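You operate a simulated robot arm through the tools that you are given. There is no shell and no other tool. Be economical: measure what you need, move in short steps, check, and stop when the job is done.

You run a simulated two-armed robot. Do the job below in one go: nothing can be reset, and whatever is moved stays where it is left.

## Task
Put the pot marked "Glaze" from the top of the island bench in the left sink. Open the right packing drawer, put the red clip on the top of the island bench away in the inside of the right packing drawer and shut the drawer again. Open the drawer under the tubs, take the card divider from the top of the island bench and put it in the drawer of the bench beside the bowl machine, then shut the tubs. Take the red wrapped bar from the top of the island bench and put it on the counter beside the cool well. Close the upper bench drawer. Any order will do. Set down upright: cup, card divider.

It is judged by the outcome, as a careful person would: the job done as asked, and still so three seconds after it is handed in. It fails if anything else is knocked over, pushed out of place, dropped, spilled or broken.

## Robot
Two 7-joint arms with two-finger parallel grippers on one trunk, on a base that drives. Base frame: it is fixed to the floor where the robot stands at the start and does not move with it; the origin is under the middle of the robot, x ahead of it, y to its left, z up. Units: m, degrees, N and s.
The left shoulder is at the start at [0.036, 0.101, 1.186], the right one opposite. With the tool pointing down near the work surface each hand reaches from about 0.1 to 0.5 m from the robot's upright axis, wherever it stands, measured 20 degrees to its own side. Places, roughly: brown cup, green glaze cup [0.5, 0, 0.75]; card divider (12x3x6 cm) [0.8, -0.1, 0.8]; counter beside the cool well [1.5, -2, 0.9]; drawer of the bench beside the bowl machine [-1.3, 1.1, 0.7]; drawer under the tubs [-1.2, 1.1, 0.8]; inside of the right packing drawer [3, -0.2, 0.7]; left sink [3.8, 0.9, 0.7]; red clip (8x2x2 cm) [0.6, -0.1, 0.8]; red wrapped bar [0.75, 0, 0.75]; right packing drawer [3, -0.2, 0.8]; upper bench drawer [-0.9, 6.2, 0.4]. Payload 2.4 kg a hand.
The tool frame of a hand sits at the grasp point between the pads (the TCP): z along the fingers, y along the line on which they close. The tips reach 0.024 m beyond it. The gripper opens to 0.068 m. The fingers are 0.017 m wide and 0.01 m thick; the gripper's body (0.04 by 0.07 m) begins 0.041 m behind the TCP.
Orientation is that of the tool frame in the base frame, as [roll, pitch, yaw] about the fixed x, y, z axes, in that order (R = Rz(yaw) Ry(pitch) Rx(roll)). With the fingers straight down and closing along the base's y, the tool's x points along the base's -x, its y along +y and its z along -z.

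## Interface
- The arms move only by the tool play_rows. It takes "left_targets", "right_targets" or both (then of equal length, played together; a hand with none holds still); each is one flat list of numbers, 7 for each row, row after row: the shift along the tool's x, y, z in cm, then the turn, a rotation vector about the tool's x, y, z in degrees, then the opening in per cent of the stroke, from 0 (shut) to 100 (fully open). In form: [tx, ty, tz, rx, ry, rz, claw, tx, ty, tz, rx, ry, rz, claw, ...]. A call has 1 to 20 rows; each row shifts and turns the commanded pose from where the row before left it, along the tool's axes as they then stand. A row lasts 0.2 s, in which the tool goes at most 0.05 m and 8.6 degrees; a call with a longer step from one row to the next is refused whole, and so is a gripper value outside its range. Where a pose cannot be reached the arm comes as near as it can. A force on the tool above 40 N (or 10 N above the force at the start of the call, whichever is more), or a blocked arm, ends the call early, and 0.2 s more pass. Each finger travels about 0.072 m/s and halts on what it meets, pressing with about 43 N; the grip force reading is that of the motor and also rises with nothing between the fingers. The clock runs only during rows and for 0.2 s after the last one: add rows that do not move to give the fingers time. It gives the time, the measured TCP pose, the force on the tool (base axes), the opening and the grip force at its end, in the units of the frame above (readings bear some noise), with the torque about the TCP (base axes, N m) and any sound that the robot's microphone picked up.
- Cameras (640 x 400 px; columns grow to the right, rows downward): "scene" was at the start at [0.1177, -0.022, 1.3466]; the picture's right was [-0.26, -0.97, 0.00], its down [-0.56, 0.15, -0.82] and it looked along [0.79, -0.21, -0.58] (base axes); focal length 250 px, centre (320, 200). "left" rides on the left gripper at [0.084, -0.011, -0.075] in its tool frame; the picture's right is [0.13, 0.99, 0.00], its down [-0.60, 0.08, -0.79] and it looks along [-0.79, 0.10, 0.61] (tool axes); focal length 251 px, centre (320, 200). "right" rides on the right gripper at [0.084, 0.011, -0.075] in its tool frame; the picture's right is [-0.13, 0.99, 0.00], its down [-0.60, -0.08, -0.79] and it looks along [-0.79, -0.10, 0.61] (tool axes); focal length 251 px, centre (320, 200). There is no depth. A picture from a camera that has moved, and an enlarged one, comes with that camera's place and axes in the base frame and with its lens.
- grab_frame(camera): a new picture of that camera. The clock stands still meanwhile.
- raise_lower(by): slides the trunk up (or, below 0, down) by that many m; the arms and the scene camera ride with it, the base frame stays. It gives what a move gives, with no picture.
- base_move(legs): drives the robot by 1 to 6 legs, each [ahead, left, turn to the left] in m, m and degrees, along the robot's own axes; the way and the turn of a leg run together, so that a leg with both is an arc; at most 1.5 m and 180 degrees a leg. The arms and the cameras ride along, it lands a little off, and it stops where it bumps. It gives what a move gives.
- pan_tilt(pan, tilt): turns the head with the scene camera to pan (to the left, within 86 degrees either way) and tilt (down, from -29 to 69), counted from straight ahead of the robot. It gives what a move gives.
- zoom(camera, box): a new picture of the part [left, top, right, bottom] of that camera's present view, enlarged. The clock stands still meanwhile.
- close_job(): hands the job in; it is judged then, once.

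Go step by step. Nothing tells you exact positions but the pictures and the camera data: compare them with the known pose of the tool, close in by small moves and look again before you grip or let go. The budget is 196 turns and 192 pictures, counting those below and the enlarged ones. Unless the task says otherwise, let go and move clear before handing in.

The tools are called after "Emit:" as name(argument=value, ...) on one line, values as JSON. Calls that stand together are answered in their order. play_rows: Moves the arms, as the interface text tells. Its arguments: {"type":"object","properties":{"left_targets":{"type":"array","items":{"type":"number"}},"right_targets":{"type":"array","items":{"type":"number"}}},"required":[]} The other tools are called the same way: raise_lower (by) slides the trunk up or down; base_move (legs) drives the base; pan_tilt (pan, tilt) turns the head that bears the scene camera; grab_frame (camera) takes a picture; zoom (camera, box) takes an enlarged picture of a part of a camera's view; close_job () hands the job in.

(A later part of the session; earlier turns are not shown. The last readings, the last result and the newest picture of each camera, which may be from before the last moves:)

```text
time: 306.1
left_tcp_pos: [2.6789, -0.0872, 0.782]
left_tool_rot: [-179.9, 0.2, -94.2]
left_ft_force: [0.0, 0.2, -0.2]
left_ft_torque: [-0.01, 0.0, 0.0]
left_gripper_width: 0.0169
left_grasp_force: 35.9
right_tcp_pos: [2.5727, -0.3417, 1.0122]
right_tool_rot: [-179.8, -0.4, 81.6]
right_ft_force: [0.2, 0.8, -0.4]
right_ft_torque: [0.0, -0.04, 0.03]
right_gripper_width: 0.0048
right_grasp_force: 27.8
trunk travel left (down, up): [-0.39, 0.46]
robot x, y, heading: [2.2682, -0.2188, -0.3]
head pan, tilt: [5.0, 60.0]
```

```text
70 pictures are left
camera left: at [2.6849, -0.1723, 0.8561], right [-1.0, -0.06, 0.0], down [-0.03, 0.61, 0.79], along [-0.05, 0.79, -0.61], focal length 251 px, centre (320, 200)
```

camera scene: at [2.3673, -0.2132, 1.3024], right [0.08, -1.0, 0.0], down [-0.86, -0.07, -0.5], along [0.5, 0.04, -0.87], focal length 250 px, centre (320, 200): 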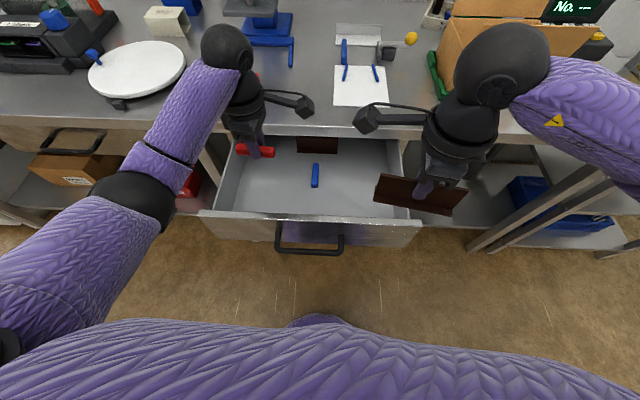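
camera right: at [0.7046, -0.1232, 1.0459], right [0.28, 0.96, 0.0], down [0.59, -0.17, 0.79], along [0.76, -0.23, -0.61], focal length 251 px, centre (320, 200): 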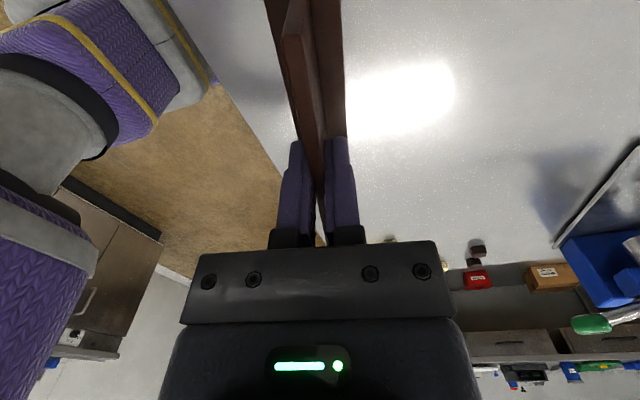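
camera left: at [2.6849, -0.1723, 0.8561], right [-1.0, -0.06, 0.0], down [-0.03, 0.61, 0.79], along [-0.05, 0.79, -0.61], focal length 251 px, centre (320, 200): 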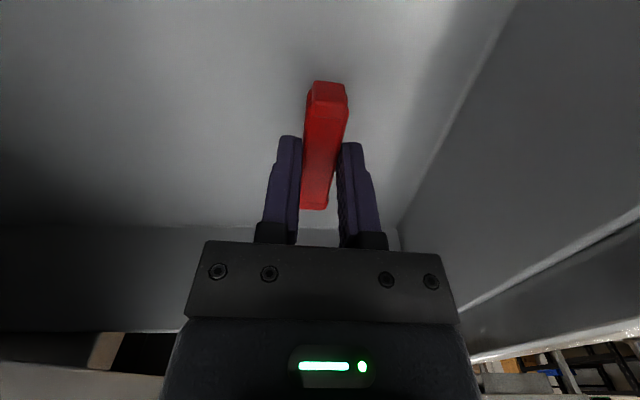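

Emit:
play_rows(left_targets=[0, 0, 0.3, 0, 0, 0, 0, 0, 0, 0.3, 0, 0, 0, 0, 0, 0, 0.3, 0, 0, 0, 0, 0, 0, 0.3, 0, 0, 0, 0, 0, 0, 0.3, 0, 0, 0, 0, 0, 0, 0.3, 0, 0, 0, 0, 0, 0, 0.3, 0, 0, 0, 0, 0, 0, 0, 0, 0, 0, 0])

Emit:
grab_frame(camera="left")

```text
time: 307.9
left_tcp_pos: [2.6806, -0.0875, 0.7627]
left_tool_rot: [-180.0, 0.1, -94.2]
left_ft_force: [0.2, 0.0, 0.1]
left_ft_torque: [0.01, 0.02, -0.01]
left_gripper_width: 0.0172
left_grasp_force: 36.2
right_tcp_pos: [2.5726, -0.3412, 1.0104]
right_tool_rot: [-179.8, -0.4, 81.5]
right_ft_force: [-0.3, 0.0, -0.6]
right_ft_torque: [-0.01, 0.02, -0.03]
right_gripper_width: 0.0047
right_grasp_force: 28.1
trunk travel left (down, up): [-0.39, 0.46]
robot x, y, heading: [2.2645, -0.2213, -0.5]
head pan, tilt: [5.0, 60.0]
```

```text
69 pictures are left
camera left: at [2.6855, -0.1725, 0.8365], right [-1.0, -0.06, 0.0], down [-0.03, 0.61, 0.79], along [-0.05, 0.79, -0.61], focal length 251 px, centre (320, 200)
```

left: 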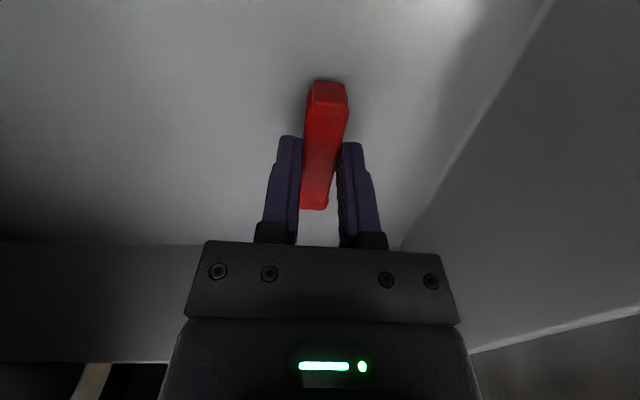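

Emit:
play_rows(left_targets=[0, 0, 0.25, 0, 0, 0, 0, 0, 0, 0.25, 0, 0, 0, 0, 0, 0, 0.25, 0, 0, 0, 0, 0, 0, 0.25, 0, 0, 0, 0, 0, 0, 0, 0, 0, 0, 0])

```text
time: 309.1
left_tcp_pos: [2.6789, -0.088, 0.754]
left_tool_rot: [-179.8, 0.1, -94.2]
left_ft_force: [1.0, -0.8, 33.8]
left_ft_torque: [-0.02, -0.04, 0.04]
left_gripper_width: 0.0175
left_grasp_force: 35.9
right_tcp_pos: [2.5692, -0.3428, 1.0111]
right_tool_rot: [-179.9, -0.4, 81.5]
right_ft_force: [0.0, 0.0, 0.8]
right_ft_torque: [-0.03, 0.01, -0.01]
right_gripper_width: 0.005
right_grasp_force: 28.0
trunk travel left (down, up): [-0.39, 0.46]
robot x, y, heading: [2.2664, -0.2197, -0.5]
head pan, tilt: [5.0, 60.0]
```

Clip touches the drawer floor. I ease, release and raise the left hand.

Emit:
play_rows(left_targets=[0, 0, -0.3, 0, 0, 0, 0, 0, 0, 0, 0, 0, 0, 45, 0, 0, 0, 0, 0, 0, 60, 0, 0, -1, 0, 0, 0, 60, 0, 0, -3, 0, 0, 0, 60, 0, 0, -4, 0, 0, 0, 60, 0, 0, -5, 0, 0, 0, 60, 0, 0, -5, 0, 0, 0, 60, 0, 0, -5, 0, 0, 0, 60])

Emit:
zoom(camera="scene", box=[180, 80, 430, 260])

```text
time: 311.1
left_tcp_pos: [2.6985, -0.0781, 0.9737]
left_tool_rot: [180.0, 0.0, -94.2]
left_ft_force: [0.8, 0.6, -0.2]
left_ft_torque: [-0.01, 0.02, -0.01]
left_gripper_width: 0.0409
left_grasp_force: 0.0
left hand out of reach, approached as far as the arm can: row 9
right_tcp_pos: [2.5715, -0.3427, 1.0105]
right_tool_rot: [-179.8, -0.4, 81.4]
right_ft_force: [-0.1, -0.9, -1.0]
right_ft_torque: [-0.02, 0.0, 0.01]
right_gripper_width: 0.0048
right_grasp_force: 27.9
trunk travel left (down, up): [-0.39, 0.46]
robot x, y, heading: [2.2659, -0.2164, -0.4]
head pan, tilt: [5.0, 60.0]
```

```text
2.22 times, centred on (305, 170) of scene
camera zoom: at [2.3674, -0.2134, 1.3023], right [0.08, -1.0, 0.0], down [-0.86, -0.07, -0.5], along [0.5, 0.04, -0.87], focal length 555 px, centre (353, 267)
```

zoom: 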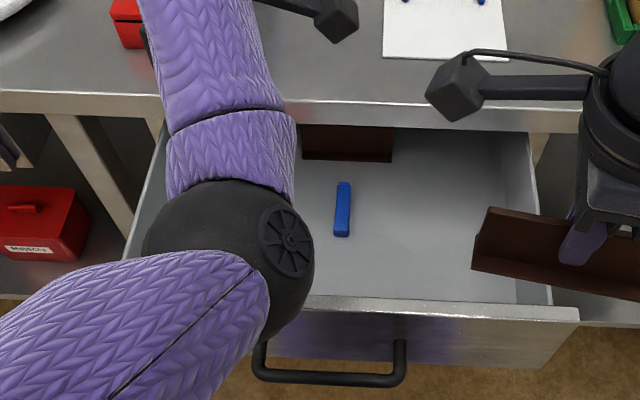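

The arm's elbow has swung up; I back the base off and check the drawer and the arm.

Emit:
base_move(legs=[[-0.32, -0.08, 0]])

Emit:
grab_frame(camera="scene")

```text
time: 313.2
left_tcp_pos: [2.3745, -0.1559, 0.9736]
left_tool_rot: [-179.9, 0.1, -93.8]
left_ft_force: [0.8, -0.3, 1.4]
left_ft_torque: [0.0, -0.02, 0.02]
left_gripper_width: 0.0409
left_grasp_force: 0.0
right_tcp_pos: [2.2479, -0.4181, 1.0112]
right_tool_rot: [-179.8, -0.4, 81.8]
right_ft_force: [0.1, 0.3, 0.0]
right_ft_torque: [-0.01, 0.01, 0.01]
right_gripper_width: 0.0047
right_grasp_force: 28.0
trunk travel left (down, up): [-0.39, 0.46]
robot x, y, heading: [1.9414, -0.2951, -0.0]
head pan, tilt: [5.0, 60.0]
```

```text
67 pictures are left
camera scene: at [2.0437, -0.2914, 1.3024], right [0.09, -1.0, 0.0], down [-0.86, -0.08, -0.5], along [0.5, 0.04, -0.87], focal length 250 px, centre (320, 200)
```

scene: 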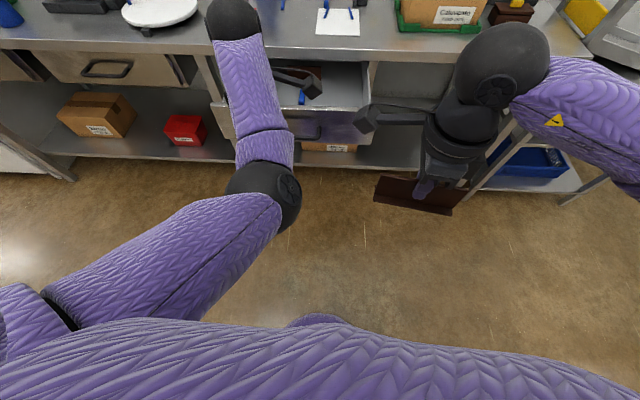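

I tilt the left hand 45° forward and lower it to handle height for pushing the drawer shut.

Emit:
play_rows(left_targets=[0, 0, 0, 8.5, 0, 0, 100, 0, 0, 0, 8.5, 0, 0, 100, 0, 0, 0, 8.5, 0, 0, 100, 0, 0, 0, 8.5, 0, 0, 100, 0, 0, 0, 7, 0, 0, 100, 0, 2, 2, 0, 0, 0, 100, 0, 2, 2, 0, 0, 0, 100, 0, 2, 2, 0, 0, 0, 100, 0, 2, 2, 0, 0, 0, 100, 0, 1.8, 1.8, 0, 0, 0, 100, 0, 1.8, 1.8, 0, 0, 0, 100])

Emit:
grab_frame(camera="scene")

```text
time: 315.0
left_tcp_pos: [2.4087, -0.1384, 0.9685]
left_tool_rot: [-129.8, 2.7, -92.4]
left_ft_force: [-0.8, 0.2, 0.1]
left_ft_torque: [0.02, 0.02, 0.01]
left_gripper_width: 0.0678
left_grasp_force: 0.1
right_tcp_pos: [2.2498, -0.4175, 1.0103]
right_tool_rot: [-179.8, -0.4, 81.8]
right_ft_force: [-0.5, 0.4, 0.0]
right_ft_torque: [-0.01, 0.02, -0.02]
right_gripper_width: 0.0046
right_grasp_force: 27.7
trunk travel left (down, up): [-0.39, 0.46]
robot x, y, heading: [1.9414, -0.2983, 0.1]
head pan, tilt: [5.0, 60.0]
stopped in row 8 (left hand): the arm was blocked; the commanded pose is now the measured one
```

```text
66 pictures are left
camera scene: at [2.044, -0.291, 1.3024], right [0.09, -1.0, 0.0], down [-0.86, -0.08, -0.5], along [0.5, 0.04, -0.87], focal length 250 px, centre (320, 200)
```

scene: 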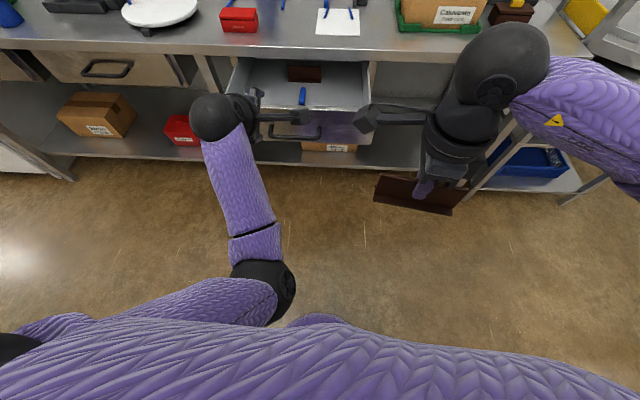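

The elbow blocks lowering, so I lower the trunk instead: closed fist, tips above the handle, then push the drawer face by driving forward (right hand raised for clearance).

Emit:
play_rows(left_targets=[0, 0, 0, 0, 0, 0, 50, 0, 0, 0, 0, 0, 0, 0, 0, 0, 0, 0, 0, 0, 0, 0, 0, 0, 0, 0, 0, 0], right_targets=[0, 0, -3, 0, 0, 0, 0, 0, 0, -3, 0, 0, 0, 0, 0, 0, -3, 0, 0, 0, 0, 0, 0, -2, 0, 0, 0, 0])

Emit:
raise_lower(by=-0.14)

Emit:
base_move(legs=[[0.12, 0, 0]])

Emit:
grab_frame(camera="scene")

Emit:
grab_frame(camera="left")

```text
time: 316.0
left_tcp_pos: [2.408, -0.1392, 0.9675]
left_tool_rot: [-129.9, 2.6, -92.5]
left_ft_force: [0.8, -0.1, -0.1]
left_ft_torque: [-0.01, 0.02, 0.03]
left_gripper_width: 0.0001
left_grasp_force: 23.1
right_tcp_pos: [2.2488, -0.4165, 1.1224]
right_tool_rot: [-179.9, -0.4, 81.8]
right_ft_force: [-0.5, -0.2, -1.0]
right_ft_torque: [0.01, 0.01, 0.0]
right_gripper_width: 0.0048
right_grasp_force: 27.5
trunk travel left (down, up): [-0.39, 0.46]
robot x, y, heading: [1.9386, -0.2974, 0.0]
head pan, tilt: [5.0, 60.0]
```

```text
time: 317.7
left_tcp_pos: [2.4089, -0.1349, 0.8293]
left_tool_rot: [-129.6, 3.4, -92.3]
left_ft_force: [0.9, -1.1, -0.4]
left_ft_torque: [-0.02, 0.01, 0.02]
left_gripper_width: 0.0001
left_grasp_force: 23.9
right_tcp_pos: [2.2501, -0.4192, 0.9804]
right_tool_rot: [-179.8, -0.4, 81.9]
right_ft_force: [0.5, -0.7, -0.2]
right_ft_torque: [0.02, 0.01, -0.06]
right_gripper_width: 0.0048
right_grasp_force: 27.7
trunk travel left (down, up): [-0.25, 0.6]
robot x, y, heading: [1.9417, -0.2944, -0.0]
head pan, tilt: [5.0, 60.0]
```

```text
time: 318.9
left_tcp_pos: [2.5275, -0.1346, 0.8289]
left_tool_rot: [-129.8, 3.3, -92.2]
left_ft_force: [-0.1, 0.5, -0.1]
left_ft_torque: [0.05, 0.01, -0.05]
left_gripper_width: 0.0
left_grasp_force: 23.7
right_tcp_pos: [2.3676, -0.4193, 0.981]
right_tool_rot: [-179.8, -0.4, 81.9]
right_ft_force: [0.0, 0.0, -0.8]
right_ft_torque: [0.01, 0.01, 0.0]
right_gripper_width: 0.0048
right_grasp_force: 27.4
trunk travel left (down, up): [-0.25, 0.6]
robot x, y, heading: [2.0652, -0.2965, 0.1]
head pan, tilt: [5.0, 60.0]
```

```text
65 pictures are left
camera scene: at [2.1889, -0.2911, 1.1608], right [0.09, -1.0, 0.0], down [-0.86, -0.08, -0.5], along [0.5, 0.04, -0.87], focal length 250 px, centre (320, 200)
```

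scene: 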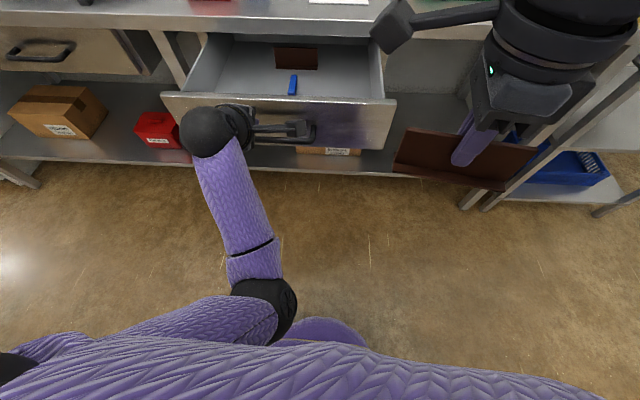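

```text
64 pictures are left
camera left: at [2.474, -0.2198, 0.8799], right [-0.64, -0.06, -0.77], down [-0.64, 0.6, 0.48], along [0.43, 0.8, -0.42], focal length 251 px, centre (320, 200)
```

left: 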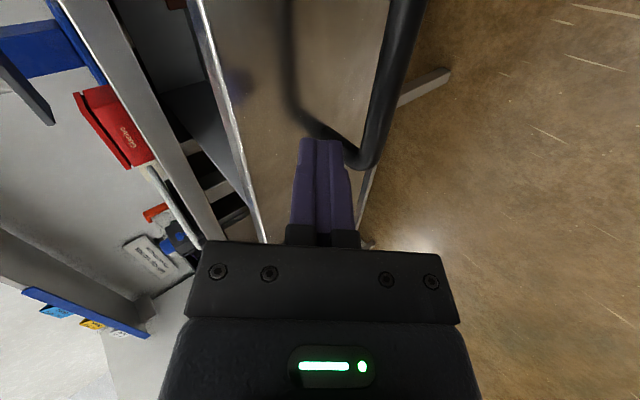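

The fist is above the handle, against the drawer face. I push by driving forward.

Emit:
base_move(legs=[[0.26, 0, 0]])

Emit:
grab_frame(camera="scene")

Emit:
grab_frame(camera="left")

```text
time: 320.8
left_tcp_pos: [2.7906, -0.1305, 0.8283]
left_tool_rot: [-129.8, 3.9, -91.8]
left_ft_force: [-0.6, -0.5, -0.3]
left_ft_torque: [0.04, 0.02, 0.04]
left_gripper_width: 0.0001
left_grasp_force: 23.1
right_tcp_pos: [2.6331, -0.4167, 0.98]
right_tool_rot: [-179.8, -0.5, 82.1]
right_ft_force: [1.5, 0.2, -0.2]
right_ft_torque: [0.01, -0.02, 0.01]
right_gripper_width: 0.0047
right_grasp_force: 28.2
trunk travel left (down, up): [-0.25, 0.6]
robot x, y, heading: [2.3282, -0.3015, 0.3]
head pan, tilt: [5.0, 60.0]
```

```text
63 pictures are left
camera scene: at [2.4534, -0.2898, 1.1608], right [0.09, -1.0, 0.0], down [-0.86, -0.08, -0.5], along [0.5, 0.05, -0.87], focal length 250 px, centre (320, 200)
```

scene: 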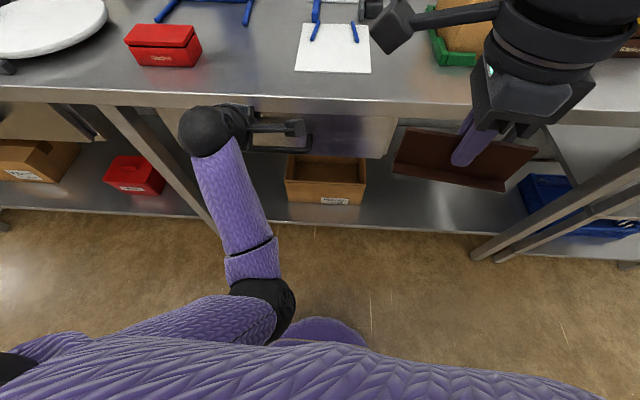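

```text
62 pictures are left
camera left: at [2.7386, -0.215, 0.8795], right [-0.64, -0.06, -0.77], down [-0.64, 0.59, 0.49], along [0.43, 0.8, -0.41], focal length 251 px, centre (320, 200)
```

left: 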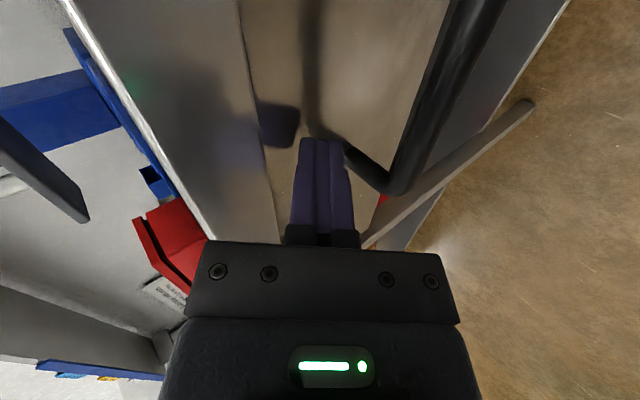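

Nearly shut; push the last bit.

Emit:
base_move(legs=[[0.025, 0, 0]])

Emit:
grab_frame(camera="left")

```text
time: 321.6
left_tcp_pos: [2.8024, -0.1282, 0.831]
left_tool_rot: [-129.9, 4.2, -91.7]
left_ft_force: [-21.4, -7.2, 5.4]
left_ft_torque: [0.01, 0.02, 0.02]
left_gripper_width: 0.0
left_grasp_force: 24.2
right_tcp_pos: [2.6447, -0.4176, 0.9818]
right_tool_rot: [-179.9, -0.5, 82.4]
right_ft_force: [-0.4, 0.9, -0.6]
right_ft_torque: [-0.01, 0.0, 0.0]
right_gripper_width: 0.0048
right_grasp_force: 28.3
trunk travel left (down, up): [-0.25, 0.6]
robot x, y, heading: [2.3394, -0.2958, 0.3]
head pan, tilt: [5.0, 60.0]
stopped in leg 1: the force on the tool passed its limit at 119 N (the readings are from after the stop); the commanded pose is now the measured one
```

```text
61 pictures are left
camera left: at [2.7493, -0.2134, 0.8813], right [-0.64, -0.05, -0.77], down [-0.64, 0.59, 0.49], along [0.43, 0.81, -0.41], focal length 251 px, centre (320, 200)
```

left: 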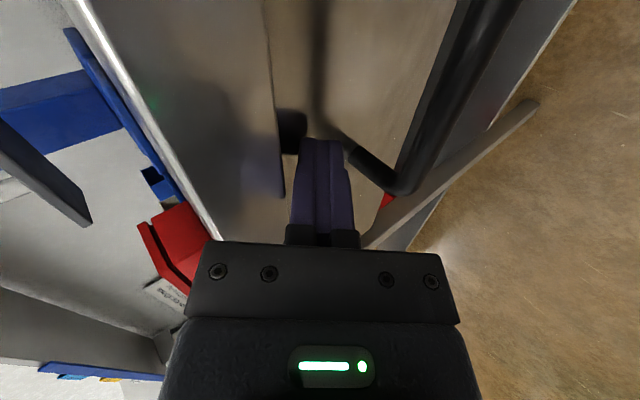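

The drawer hit its stop (shut). I back off and verify from a distance.

Emit:
base_move(legs=[[-0.4, 0, 0]])

Emit:
raise_lower(by=0.14)

Emit:
pan_tilt(pan=10, tilt=45)

Emit:
grab_frame(camera="scene")

```text
time: 324.1
left_tcp_pos: [2.4049, -0.1334, 0.8291]
left_tool_rot: [-130.0, 4.0, -92.7]
left_ft_force: [0.2, 0.3, 1.0]
left_ft_torque: [-0.01, 0.02, 0.01]
left_gripper_width: 0.0
left_grasp_force: 23.5
right_tcp_pos: [2.2431, -0.4205, 0.9794]
right_tool_rot: [-179.8, -0.4, 81.2]
right_ft_force: [0.2, -0.6, -0.1]
right_ft_torque: [-0.01, 0.04, 0.01]
right_gripper_width: 0.0047
right_grasp_force: 27.7
trunk travel left (down, up): [-0.25, 0.6]
robot x, y, heading: [1.939, -0.296, -0.3]
head pan, tilt: [5.0, 60.0]
```

```text
time: 325.8
left_tcp_pos: [2.4059, -0.1262, 0.9711]
left_tool_rot: [-129.9, 5.2, -92.1]
left_ft_force: [-0.5, -0.1, -0.3]
left_ft_torque: [-0.02, 0.0, 0.04]
left_gripper_width: 0.0
left_grasp_force: 23.6
right_tcp_pos: [2.2439, -0.4202, 1.121]
right_tool_rot: [-179.8, -0.4, 81.2]
right_ft_force: [0.5, 0.4, 0.5]
right_ft_torque: [0.02, 0.01, -0.02]
right_gripper_width: 0.0047
right_grasp_force: 27.9
trunk travel left (down, up): [-0.39, 0.46]
robot x, y, heading: [1.9353, -0.2944, -0.7]
head pan, tilt: [5.0, 60.0]
```

```text
time: 326.6
left_tcp_pos: [2.4055, -0.1259, 0.9725]
left_tool_rot: [-129.8, 5.0, -92.1]
left_ft_force: [0.5, -1.1, 0.1]
left_ft_torque: [0.01, 0.02, 0.01]
left_gripper_width: 0.0
left_grasp_force: 24.0
right_tcp_pos: [2.2435, -0.4203, 1.1207]
right_tool_rot: [-179.8, -0.4, 81.2]
right_ft_force: [1.1, -0.1, -0.6]
right_ft_torque: [0.02, 0.0, -0.01]
right_gripper_width: 0.0045
right_grasp_force: 27.4
trunk travel left (down, up): [-0.39, 0.46]
robot x, y, heading: [1.9385, -0.2952, -0.5]
head pan, tilt: [10.0, 45.0]
```

```text
60 pictures are left
camera scene: at [2.0529, -0.2824, 1.3218], right [0.16, -0.99, 0.0], down [-0.7, -0.11, -0.71], along [0.7, 0.11, -0.71], focal length 250 px, centre (320, 200)
```

scene: 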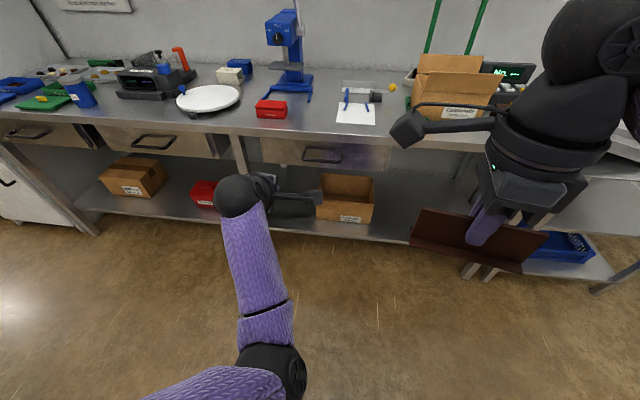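

The right packing drawer is shut like its neighbours. I straighten the left hand, then drive round the island toward the tubs bench on the far (-x) side.

Emit:
play_rows(left_targets=[0, 0, 0, -8.5, 0, 0, 50, 0, 0, 0, -8.5, 0, 0, 100, 0, 0, 0, -8.5, 0, 0, 100, 0, 0, 0, -8.5, 0, 0, 100, 0, 0, 0, -8.5, 0, 0, 100, 0, 0, 0, -7, 0, 0, 100, -3, 0, 0, 0, 0, 0, 100, -3, 1, 0, 0, 0, 0, 100, -3, 1, 0, 0, 0, 0, 100, -2, 1, 0, 0, 0, 0, 100])

Emit:
base_move(legs=[[0, -0.62, 0], [0, 0, 180], [1.5, 0, 0], [0.65, 0, 0], [0, -0.9, 0]])

Emit:
pan_tilt(pan=-25, tilt=30)

Emit:
grab_frame(camera="scene")

```text
time: 328.8
left_tcp_pos: [2.3788, -0.0226, 0.9756]
left_tool_rot: [-179.5, 4.0, -92.7]
left_ft_force: [-0.2, 0.3, -0.7]
left_ft_torque: [0.03, 0.02, 0.02]
left_gripper_width: 0.0679
left_grasp_force: 0.2
right_tcp_pos: [2.2432, -0.4206, 1.122]
right_tool_rot: [-179.9, -0.5, 81.2]
right_ft_force: [-0.2, 0.8, -0.5]
right_ft_torque: [-0.05, 0.02, -0.02]
right_gripper_width: 0.0048
right_grasp_force: 27.8
trunk travel left (down, up): [-0.39, 0.46]
robot x, y, heading: [1.9372, -0.2963, -0.6]
head pan, tilt: [10.0, 45.0]
```

```text
time: 354.2
left_tcp_pos: [-0.6607, -0.3563, 0.9751]
left_tool_rot: [-179.5, 4.2, 89.0]
left_ft_force: [-0.6, -0.1, -0.2]
left_ft_torque: [0.01, 0.02, 0.02]
left_gripper_width: 0.068
left_grasp_force: 0.1
right_tcp_pos: [-0.5376, 0.0461, 1.1202]
right_tool_rot: [-179.8, -0.4, -97.0]
right_ft_force: [-0.5, 0.8, 0.2]
right_ft_torque: [0.04, -0.01, 0.0]
right_gripper_width: 0.0048
right_grasp_force: 28.0
trunk travel left (down, up): [-0.39, 0.46]
robot x, y, heading: [-0.2282, -0.069, -179.0]
head pan, tilt: [10.0, 45.0]
```

```text
time: 355.2
left_tcp_pos: [-0.6617, -0.3559, 0.9744]
left_tool_rot: [-179.6, 4.1, 89.0]
left_ft_force: [0.4, -0.7, 0.4]
left_ft_torque: [0.02, 0.04, 0.0]
left_gripper_width: 0.0678
left_grasp_force: 0.1
right_tcp_pos: [-0.5365, 0.0446, 1.1216]
right_tool_rot: [-179.8, -0.3, -97.0]
right_ft_force: [-0.2, 0.1, 0.1]
right_ft_torque: [0.0, 0.01, -0.01]
right_gripper_width: 0.0048
right_grasp_force: 28.2
trunk travel left (down, up): [-0.39, 0.46]
robot x, y, heading: [-0.2286, -0.068, -178.7]
head pan, tilt: [-25.0, 30.0]
```

```text
59 pictures are left
camera scene: at [-0.3438, -0.033, 1.3444], right [0.4, 0.91, 0.0], down [0.46, -0.2, -0.87], along [-0.79, 0.35, -0.5], focal length 250 px, centre (320, 200)
```

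scene: 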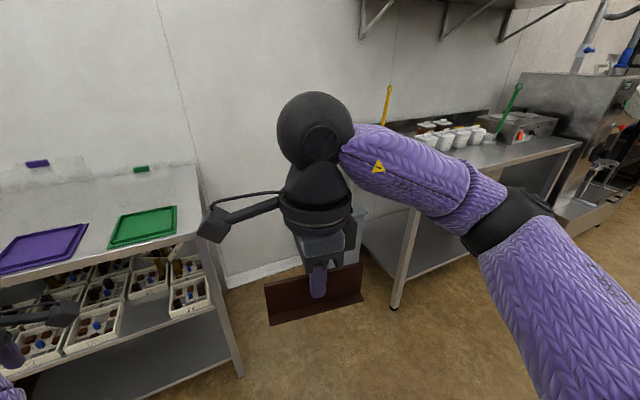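

The tubs bench (front ≈x -1.1, from y≈0.8) is ahead-right. I strafe along to face its drawer.

Emit:
base_move(legs=[[0, -1.3, -1.2]])

Emit:
pan_tilt(pan=5, tilt=40)

Emit:
grab_frame(camera="scene")

```text
time: 361.8
left_tcp_pos: [-0.6877, 0.9636, 0.9751]
left_tool_rot: [-179.5, 4.1, 89.8]
left_ft_force: [0.0, 0.6, -0.2]
left_ft_torque: [0.01, 0.01, 0.02]
left_gripper_width: 0.068
left_grasp_force: 0.0
right_tcp_pos: [-0.5702, 1.3669, 1.1207]
right_tool_rot: [-179.8, -0.4, -96.4]
right_ft_force: [0.0, 0.1, 0.0]
right_ft_torque: [0.02, 0.01, -0.02]
right_gripper_width: 0.0048
right_grasp_force: 28.0
trunk travel left (down, up): [-0.39, 0.46]
robot x, y, heading: [-0.26, 1.2517, -178.3]
head pan, tilt: [-25.0, 30.0]
```

```text
time: 362.8
left_tcp_pos: [-0.69, 0.9632, 0.9747]
left_tool_rot: [-179.5, 4.1, 89.8]
left_ft_force: [0.3, 1.3, -0.5]
left_ft_torque: [0.01, 0.03, 0.01]
left_gripper_width: 0.0679
left_grasp_force: 0.0
right_tcp_pos: [-0.5704, 1.3666, 1.1209]
right_tool_rot: [-179.9, -0.4, -96.4]
right_ft_force: [0.0, 0.3, -0.4]
right_ft_torque: [-0.02, 0.0, 0.01]
right_gripper_width: 0.0049
right_grasp_force: 28.1
trunk travel left (down, up): [-0.39, 0.46]
robot x, y, heading: [-0.2605, 1.254, -178.1]
head pan, tilt: [5.0, 40.0]
```

```text
58 pictures are left
camera scene: at [-0.3773, 1.2441, 1.3291], right [-0.12, 0.99, 0.0], down [0.64, 0.07, -0.77], along [-0.76, -0.09, -0.64], focal length 250 px, centre (320, 200)
```

scene: 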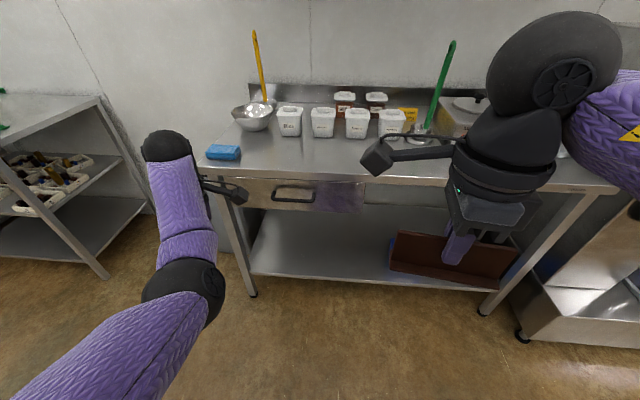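

The drawer handle is visible at ≈(-1.06,1.07). I tilt the left hand forward and lower the trunk to its height.

Emit:
play_rows(left_targets=[0, 0, 0, 8.5, 0, 0, 100, 0, 0, 0, 8.5, 0, 0, 100, 0, 0, 0, 8.5, 0, 0, 100, 0, 0, 0, 8.5, 0, 0, 100, 0, 0, 0, 8.5, 0, 0, 85, 0, 0, 0, 5, 0, 0, 70])

Emit:
raise_lower(by=-0.15)

Emit:
grab_frame(camera="left")

Emit:
zoom(camera="scene", box=[120, 100, 440, 300])

```text
time: 364.2
left_tcp_pos: [-0.69, 0.9627, 0.976]
left_tool_rot: [-131.9, 4.1, 89.7]
left_ft_force: [-0.5, -0.7, -0.5]
left_ft_torque: [-0.03, 0.0, 0.05]
left_gripper_width: 0.0476
left_grasp_force: 0.1
right_tcp_pos: [-0.5703, 1.3664, 1.12]
right_tool_rot: [-179.9, -0.4, -96.4]
right_ft_force: [-0.1, 0.4, 0.7]
right_ft_torque: [0.01, 0.0, -0.03]
right_gripper_width: 0.0045
right_grasp_force: 28.2
trunk travel left (down, up): [-0.39, 0.46]
robot x, y, heading: [-0.2611, 1.2528, -178.4]
head pan, tilt: [5.0, 40.0]
```

```text
time: 365.9
left_tcp_pos: [-0.6905, 0.9617, 0.826]
left_tool_rot: [-132.0, 4.0, 89.6]
left_ft_force: [0.5, 0.5, -0.5]
left_ft_torque: [0.02, 0.0, -0.02]
left_gripper_width: 0.0475
left_grasp_force: 0.1
right_tcp_pos: [-0.5692, 1.366, 0.9719]
right_tool_rot: [-179.8, -0.4, -96.4]
right_ft_force: [0.6, -0.1, -0.3]
right_ft_torque: [-0.01, 0.01, -0.03]
right_gripper_width: 0.0048
right_grasp_force: 27.9
trunk travel left (down, up): [-0.24, 0.61]
robot x, y, heading: [-0.2617, 1.2533, -178.2]
head pan, tilt: [5.0, 40.0]
```

```text
57 pictures are left
camera left: at [-0.6394, 1.051, 0.8771], right [0.66, 0.07, -0.74], down [0.64, -0.57, 0.51], along [-0.39, -0.82, -0.43], focal length 251 px, centre (320, 200)
```

left: 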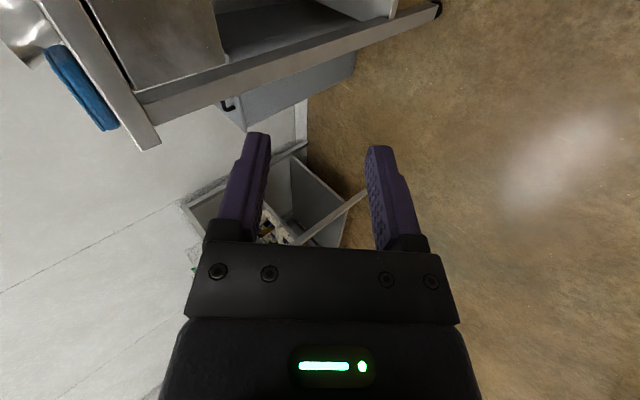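

```text
2.00 times, centred on (280, 200) of scene
camera zoom: at [-0.4061, 1.2432, 1.1774], right [-0.12, 0.99, 0.0], down [0.64, 0.07, -0.77], along [-0.76, -0.09, -0.64], focal length 500 px, centre (400, 200)
```

zoom: 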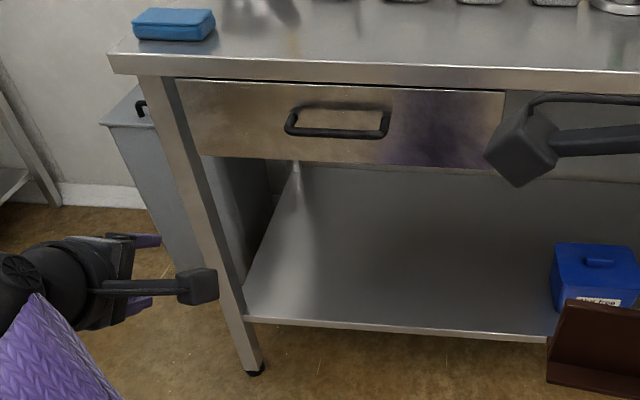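

Handle bar ≈(-0.99,1.085,0.80). I shift sideways 12 cm and approach, then use the wrist camera.

Emit:
base_move(legs=[[0, -0.12, -1.7], [0.21, 0, 0]])

Emit:
grab_frame(camera="left")

Emit:
zoom(camera="scene", box=[120, 150, 440, 350])

```text
time: 368.4
left_tcp_pos: [-0.9179, 1.0968, 0.8237]
left_tool_rot: [-132.0, 4.1, 88.0]
left_ft_force: [0.9, 0.0, -0.4]
left_ft_torque: [0.01, -0.03, 0.0]
left_gripper_width: 0.0476
left_grasp_force: 0.1
right_tcp_pos: [-0.7855, 1.4966, 0.971]
right_tool_rot: [-179.8, -0.4, -98.1]
right_ft_force: [0.2, -0.5, 0.2]
right_ft_torque: [0.02, -0.02, 0.01]
right_gripper_width: 0.0047
right_grasp_force: 27.5
trunk travel left (down, up): [-0.24, 0.61]
robot x, y, heading: [-0.4821, 1.3763, 180.2]
head pan, tilt: [5.0, 40.0]
```

```text
55 pictures are left
camera left: at [-0.8648, 1.1831, 0.8768], right [0.67, 0.05, -0.74], down [0.62, -0.59, 0.51], along [-0.41, -0.8, -0.43], focal length 251 px, centre (320, 200)
```

left: 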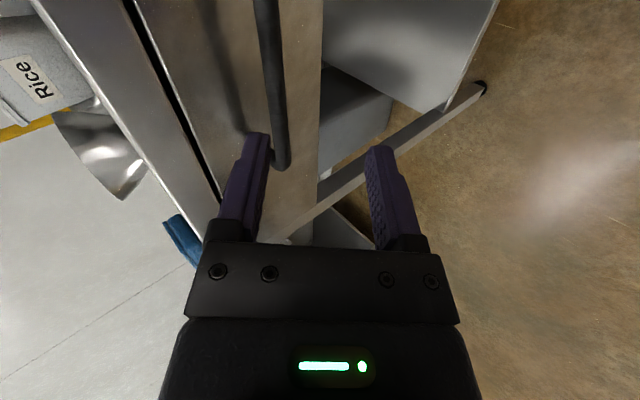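

```text
2.00 times, centred on (280, 250) of scene
camera zoom: at [-0.6259, 1.3683, 1.1774], right [-0.09, 1.0, 0.0], down [0.64, 0.06, -0.77], along [-0.76, -0.07, -0.64], focal length 500 px, centre (400, 100)
```

zoom: 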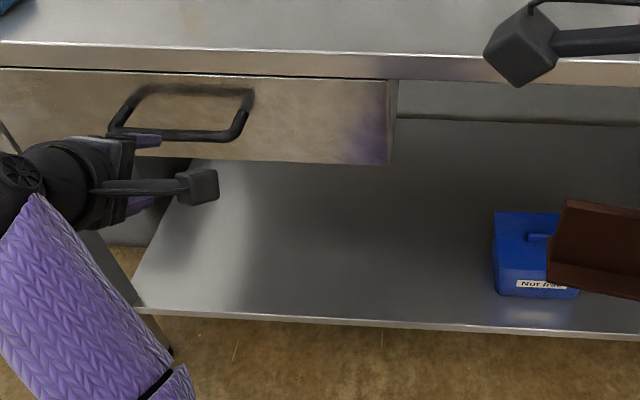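

Bar centre refined to (-1.0,1.083,0.795). I align across and advance along the fingers to straddle it.

Emit:
play_rows(left_targets=[0, -1.1, 0, 0, 0, 0, 70, 0, -1.1, 0, 0, 0, 0, 70, 0, -1.1, 0, 0, 0, 0, 70, 0, 0, 1.8, 0, 0, 0, 70, 0, 0, 1.8, 0, 0, 0, 70, 0, 0, 1.8, 0, 0, 0, 70, 0, 0, 1.6, 0, 0, 0, 70, 0, 0, 0, 0, 0, 0, 70])

Emit:
grab_frame(camera="left")

```text
time: 370.2
left_tcp_pos: [-0.9925, 1.098, 0.8019]
left_tool_rot: [-131.9, 4.1, 88.0]
left_ft_force: [-0.4, 0.3, -0.7]
left_ft_torque: [0.0, 0.01, 0.02]
left_gripper_width: 0.0477
left_grasp_force: 0.1
right_tcp_pos: [-0.7851, 1.4966, 0.97]
right_tool_rot: [-179.8, -0.4, -98.1]
right_ft_force: [-0.5, 0.7, 0.1]
right_ft_torque: [0.05, 0.01, -0.02]
right_gripper_width: 0.0049
right_grasp_force: 28.1
trunk travel left (down, up): [-0.24, 0.61]
robot x, y, heading: [-0.4785, 1.3765, 180.1]
head pan, tilt: [5.0, 40.0]
```

```text
53 pictures are left
camera left: at [-0.9394, 1.1839, 0.8543], right [0.67, 0.05, -0.74], down [0.62, -0.59, 0.51], along [-0.41, -0.81, -0.43], focal length 251 px, centre (320, 200)
```

left: 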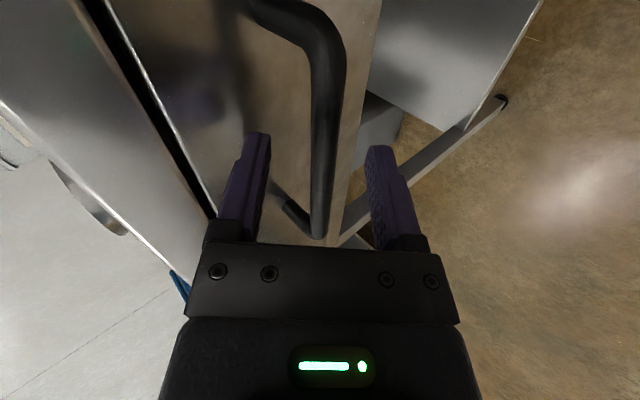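

Good: the bar runs between the fingers. I close on it and then pull back with the base.

Emit:
play_rows(left_targets=[0, 0, 0, 0, 0, 0, 40, 0, 0, 0, 0, 0, 0, 10, 0, 0, 0, 0, 0, 0, 0, 0, 0, 0, 0, 0, 0, 0, 0, 0, 0, 0, 0, 0, 0])

Emit:
base_move(legs=[[-0.25, 0, 0]])

Emit:
grab_frame(camera="scene")

```text
time: 371.4
left_tcp_pos: [-0.9917, 1.0976, 0.8015]
left_tool_rot: [-132.1, 4.0, 88.0]
left_ft_force: [10.7, 2.4, -12.4]
left_ft_torque: [0.35, -0.4, 0.63]
left_gripper_width: 0.0153
left_grasp_force: 35.1
right_tcp_pos: [-0.7856, 1.4963, 0.9702]
right_tool_rot: [-179.9, -0.5, -98.1]
right_ft_force: [0.2, 0.8, 0.3]
right_ft_torque: [-0.02, 0.0, 0.02]
right_gripper_width: 0.0046
right_grasp_force: 28.0
trunk travel left (down, up): [-0.24, 0.61]
robot x, y, heading: [-0.4795, 1.374, 179.8]
head pan, tilt: [5.0, 40.0]
```

```text
time: 373.3
left_tcp_pos: [-0.7401, 1.0979, 0.8026]
left_tool_rot: [-132.0, 4.2, 88.0]
left_ft_force: [-0.5, 0.2, -0.1]
left_ft_torque: [0.0, 0.03, 0.0]
left_gripper_width: 0.0
left_grasp_force: 23.0
right_tcp_pos: [-0.533, 1.4962, 0.971]
right_tool_rot: [-179.8, -0.4, -98.1]
right_ft_force: [0.6, 0.1, 0.7]
right_ft_torque: [-0.01, -0.02, -0.02]
right_gripper_width: 0.0047
right_grasp_force: 28.1
trunk travel left (down, up): [-0.24, 0.61]
robot x, y, heading: [-0.2306, 1.3743, 180.0]
head pan, tilt: [5.0, 40.0]
```

```text
52 pictures are left
camera scene: at [-0.3745, 1.3681, 1.1774], right [-0.09, 1.0, 0.0], down [0.64, 0.06, -0.77], along [-0.76, -0.07, -0.64], focal length 250 px, centre (320, 200)
```

scene: 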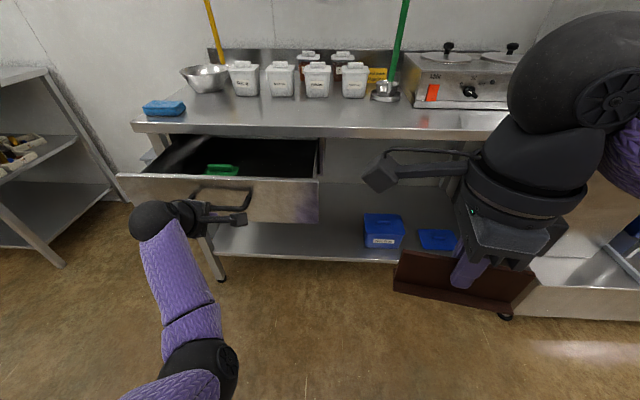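

The grip slipped at the end but the drawer is open by ~20 cm, enough. I raise the trunk and tuck the left hand back, then look.

Emit:
raise_lower(by=0.15)

Emit:
play_rows(left_targets=[0, 0, -3, 0, 0, 0, 0, 0, 0, 0, -8.5, 0, 0, 0, 0, 0, 0, -8.5, 0, 0, 0, 0, 0, 0, -8.5, 0, 0, 0, 0, 0, 0, -8.5, 0, 0, 0, 0, 0, 0, -8.5, 0, 0, 0, 0, 0, 0, -5.5, 0, 0, 0, 0, 3, -2, 0, 0, 0, 0, 0, 3, -2, 0, 0, 0, 0, 0, 3, -2, 0, 0, 0, 0, 0, 3, -2, 0, 0, 0, 0, 0, 3, -2, 0, 0, 0, 0], right_targets=[0, 0, 0, 0, 0, 0, 0, 0, 0, 0, 0, 0, 0, 0, 0, 3, 0, 0, 0, 0, 0, 0, 3, 0, 0, 0, 0, 0, 0, 3, 0, 0, 0, 0, 0, 0, 3, 0, 0, 0, 0, 0, 0, 3, 0, 0, 0, 0, 0, 0, 0, 0, 0, 0, 0, 0, 0, 0, 0, 0, 0, 0, 0, 0, 0, 0, 0, 0, 0, 0, 0, 0, 0, 0, 0, 0, 0, 0, 0, 0, 0, 0, 0, 0])

Emit:
grab_frame(camera="scene")

```text
time: 375.0
left_tcp_pos: [-0.7413, 1.0971, 0.9527]
left_tool_rot: [-132.0, 4.2, 88.1]
left_ft_force: [-0.4, 0.9, 0.1]
left_ft_torque: [0.01, -0.01, 0.01]
left_gripper_width: 0.0
left_grasp_force: 23.4
right_tcp_pos: [-0.5346, 1.4953, 1.1209]
right_tool_rot: [-179.6, -0.5, -98.3]
right_ft_force: [0.3, -0.7, -0.3]
right_ft_torque: [-0.01, 0.0, 0.0]
right_gripper_width: 0.0047
right_grasp_force: 27.9
trunk travel left (down, up): [-0.39, 0.46]
robot x, y, heading: [-0.2295, 1.3747, 179.6]
head pan, tilt: [5.0, 40.0]
```

```text
time: 377.6
left_tcp_pos: [-0.5709, 1.0977, 1.0723]
left_tool_rot: [-180.0, 4.1, 88.0]
left_ft_force: [0.1, -0.2, 0.7]
left_ft_torque: [0.0, 0.03, -0.02]
left_gripper_width: 0.0
left_grasp_force: 23.5
left hand out of reach, approached as far as the arm can: row 12
right_tcp_pos: [-0.6812, 1.5189, 1.1193]
right_tool_rot: [-179.9, -0.3, -98.2]
right_ft_force: [0.1, 0.3, -0.6]
right_ft_torque: [0.03, 0.0, 0.02]
right_gripper_width: 0.0047
right_grasp_force: 27.7
trunk travel left (down, up): [-0.39, 0.46]
robot x, y, heading: [-0.2296, 1.37, 180.0]
head pan, tilt: [5.0, 40.0]
```

```text
51 pictures are left
camera scene: at [-0.3455, 1.3679, 1.3291], right [-0.09, 1.0, 0.0], down [0.64, 0.06, -0.77], along [-0.76, -0.07, -0.64], focal length 250 px, centre (320, 200)
```

scene: 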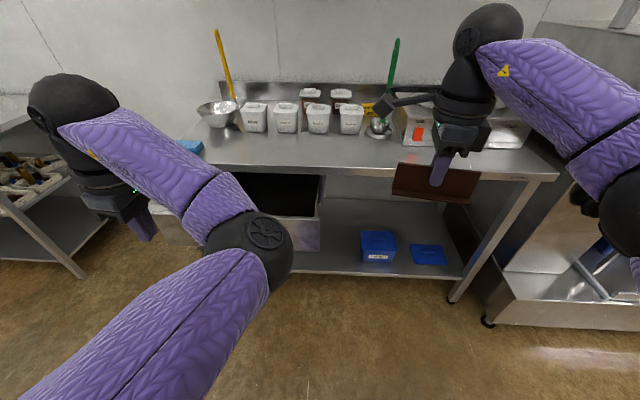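

I drive so that the divider hangs above the drawer's right part, clear of the green item inside.

Emit:
base_move(legs=[[0, 0.32, 0], [0.24, 0, 0]])

Emit:
pan_tilt(pan=-10, tilt=58)

Emit:
grab_frame(camera="scene")

Emit:
grab_frame(camera="right")

```text
time: 381.2
left_tcp_pos: [-0.8133, 0.7712, 1.0699]
left_tool_rot: [-180.0, 4.2, 88.3]
left_ft_force: [0.2, -0.2, -0.2]
left_ft_torque: [0.01, -0.02, 0.02]
left_gripper_width: 0.0
left_grasp_force: 23.8
right_tcp_pos: [-0.9256, 1.1913, 1.1205]
right_tool_rot: [-179.7, -0.3, -97.7]
right_ft_force: [0.0, 0.0, 0.0]
right_ft_torque: [0.02, -0.04, 0.03]
right_gripper_width: 0.0044
right_grasp_force: 27.9
trunk travel left (down, up): [-0.39, 0.46]
robot x, y, heading: [-0.4707, 1.0495, -179.8]
head pan, tilt: [5.0, 40.0]
```

```text
time: 382.0
left_tcp_pos: [-0.8126, 0.771, 1.0716]
left_tool_rot: [180.0, 4.2, 88.3]
left_ft_force: [0.4, 0.5, 0.3]
left_ft_torque: [0.04, 0.0, -0.01]
left_gripper_width: 0.0
left_grasp_force: 23.0
right_tcp_pos: [-0.9246, 1.1922, 1.119]
right_tool_rot: [-179.8, -0.4, -97.7]
right_ft_force: [-0.1, -0.4, -1.1]
right_ft_torque: [0.04, 0.02, -0.03]
right_gripper_width: 0.0045
right_grasp_force: 27.4
trunk travel left (down, up): [-0.39, 0.46]
robot x, y, heading: [-0.4736, 1.052, -179.4]
head pan, tilt: [-10.0, 58.0]
```

```text
50 pictures are left
camera scene: at [-0.5721, 1.063, 1.3048], right [0.17, 0.99, 0.0], down [0.84, -0.14, -0.53], along [-0.52, 0.09, -0.85], focal length 250 px, centre (320, 200)
```

scene: 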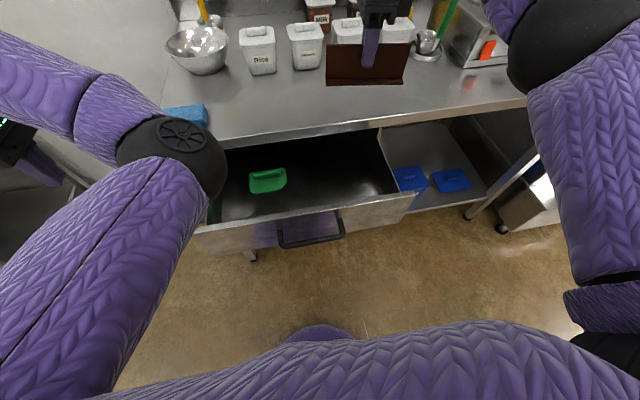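

```text
49 pictures are left
camera right: at [-0.9475, 1.1106, 1.1944], right [-0.97, 0.26, -0.01], down [0.16, 0.59, 0.79], along [0.21, 0.76, -0.61], focal length 251 px, centre (320, 200)
```

right: 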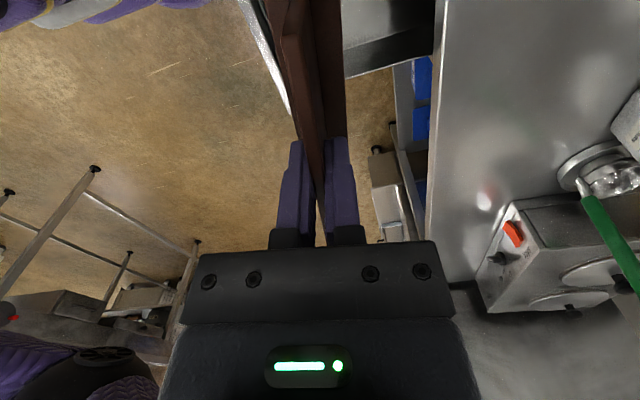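

Opening is x -0.84…-1.03, y up to 1.27. I come 4 cm closer, shift the divider slightly left and lower it.

Emit:
base_move(legs=[[0.04, 0, 0]])

Emit:
play_rows(right_targets=[0.5, -1, 2, 0, 0, 0, 0, 0.5, -1, 2.5, 0, 0, 0, 0, 0.5, -1, 2.5, 0, 0, 0, 0, 0, -0.5, 2.5, 0, 0, 0, 0, 0, 0, 2.5, 0, 0, 0, 0, 0, 0, 2.5, 0, 0, 0, 0, 0, 0, 2.5, 0, 0, 0, 0, 0, 0, 2.5, 0, 0, 0, 0, 0, 0, 2, 0, 0, 0, 0, 0, 0, 0, 0, 0, 0, 0])

Emit:
grab_frame(camera="scene")

Emit:
grab_frame(camera="right")

```text
time: 382.9
left_tcp_pos: [-0.8532, 0.7707, 1.0721]
left_tool_rot: [179.9, 4.2, 88.4]
left_ft_force: [-0.2, 0.5, 0.3]
left_ft_torque: [-0.03, 0.0, 0.02]
left_gripper_width: 0.0
left_grasp_force: 23.4
right_tcp_pos: [-0.9648, 1.1918, 1.1198]
right_tool_rot: [-179.6, -0.4, -97.6]
right_ft_force: [-0.6, 0.1, 0.2]
right_ft_torque: [-0.03, 0.0, -0.01]
right_gripper_width: 0.0046
right_grasp_force: 27.8
trunk travel left (down, up): [-0.39, 0.46]
robot x, y, heading: [-0.5117, 1.0501, -179.8]
head pan, tilt: [-10.0, 58.0]
```

```text
time: 385.1
left_tcp_pos: [-0.852, 0.7705, 1.0716]
left_tool_rot: [-179.9, 4.2, 88.3]
left_ft_force: [0.4, 0.6, -0.1]
left_ft_torque: [0.01, 0.02, 0.04]
left_gripper_width: 0.0
left_grasp_force: 23.5
right_tcp_pos: [-0.9319, 1.1706, 0.9039]
right_tool_rot: [-179.6, -0.4, -97.7]
right_ft_force: [0.2, 0.0, -0.7]
right_ft_torque: [0.02, -0.01, 0.0]
right_gripper_width: 0.0045
right_grasp_force: 27.4
trunk travel left (down, up): [-0.39, 0.46]
robot x, y, heading: [-0.5093, 1.0507, -179.6]
head pan, tilt: [-10.0, 58.0]
```

```text
48 pictures are left
camera scene: at [-0.6119, 1.0627, 1.3047], right [0.17, 0.99, 0.0], down [0.84, -0.14, -0.53], along [-0.52, 0.09, -0.85], focal length 250 px, centre (320, 200)
```

scene: 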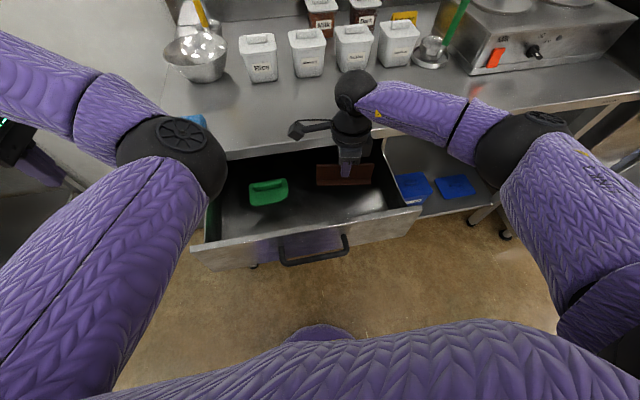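

```text
47 pictures are left
camera right: at [-0.9541, 1.0885, 0.9793], right [-0.97, 0.26, -0.01], down [0.16, 0.59, 0.79], along [0.21, 0.76, -0.61], focal length 251 px, centre (320, 200)
```

right: 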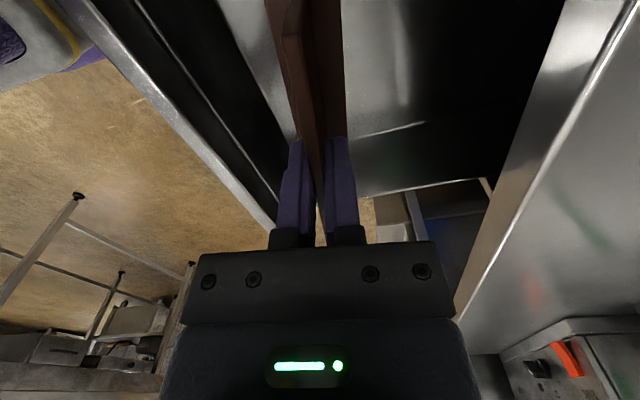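

Clear all round. I lower further into the drawer.

Emit:
play_rows(right_targets=[0, 0, 2, 0, 0, 0, 0, 0, 0, 2, 0, 0, 0, 0, 0, 0, 2, 0, 0, 0, 0, 0, 0, 1.5, 0, 0, 0, 0, 0, 0, 0.5, 0, 0, 0, 0, 0, 0, 0, 0, 0, 0, 0])

Emit:
grab_frame(camera="right")

Emit:
zoom(camera="scene", box=[200, 110, 440, 270])

```text
time: 386.4
left_tcp_pos: [-0.8532, 0.7701, 1.0724]
left_tool_rot: [-180.0, 4.2, 88.5]
left_ft_force: [-0.2, -0.2, 0.3]
left_ft_torque: [0.0, -0.01, 0.02]
left_gripper_width: 0.0002
left_grasp_force: 23.8
right_tcp_pos: [-0.9316, 1.1688, 0.8254]
right_tool_rot: [-179.8, -0.4, -97.7]
right_ft_force: [-0.2, 0.4, 0.1]
right_ft_torque: [0.01, 0.03, 0.0]
right_gripper_width: 0.0046
right_grasp_force: 27.6
trunk travel left (down, up): [-0.39, 0.46]
robot x, y, heading: [-0.5124, 1.0497, -179.6]
head pan, tilt: [-10.0, 58.0]
```

```text
46 pictures are left
camera right: at [-0.9543, 1.0882, 0.8999], right [-0.97, 0.26, -0.01], down [0.16, 0.59, 0.79], along [0.21, 0.76, -0.61], focal length 251 px, centre (320, 200)
```

right: 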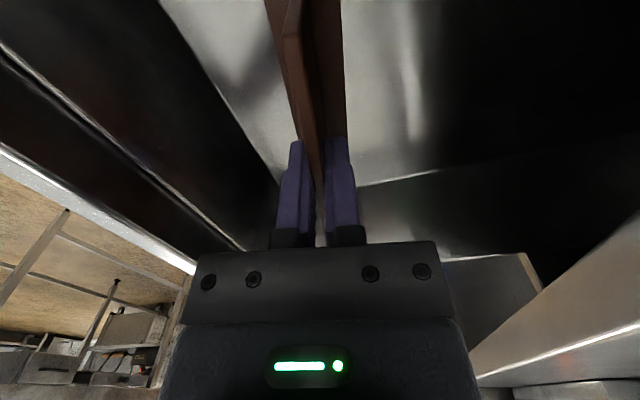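

```text
2.50 times, centred on (320, 190) of scene
camera zoom: at [-0.6119, 1.0627, 1.3047], right [0.17, 0.99, 0.0], down [0.84, -0.14, -0.53], along [-0.52, 0.09, -0.85], focal length 624 px, centre (320, 225)
```

zoom: 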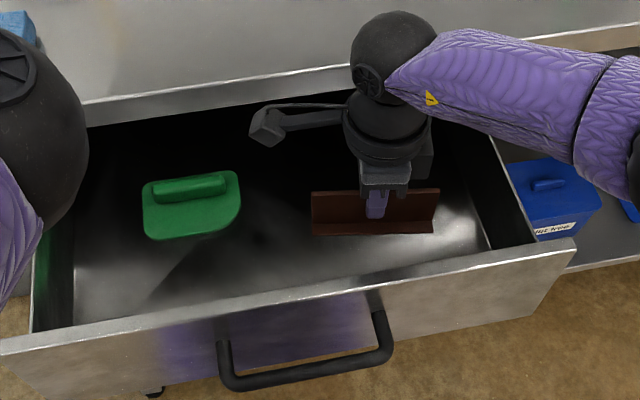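

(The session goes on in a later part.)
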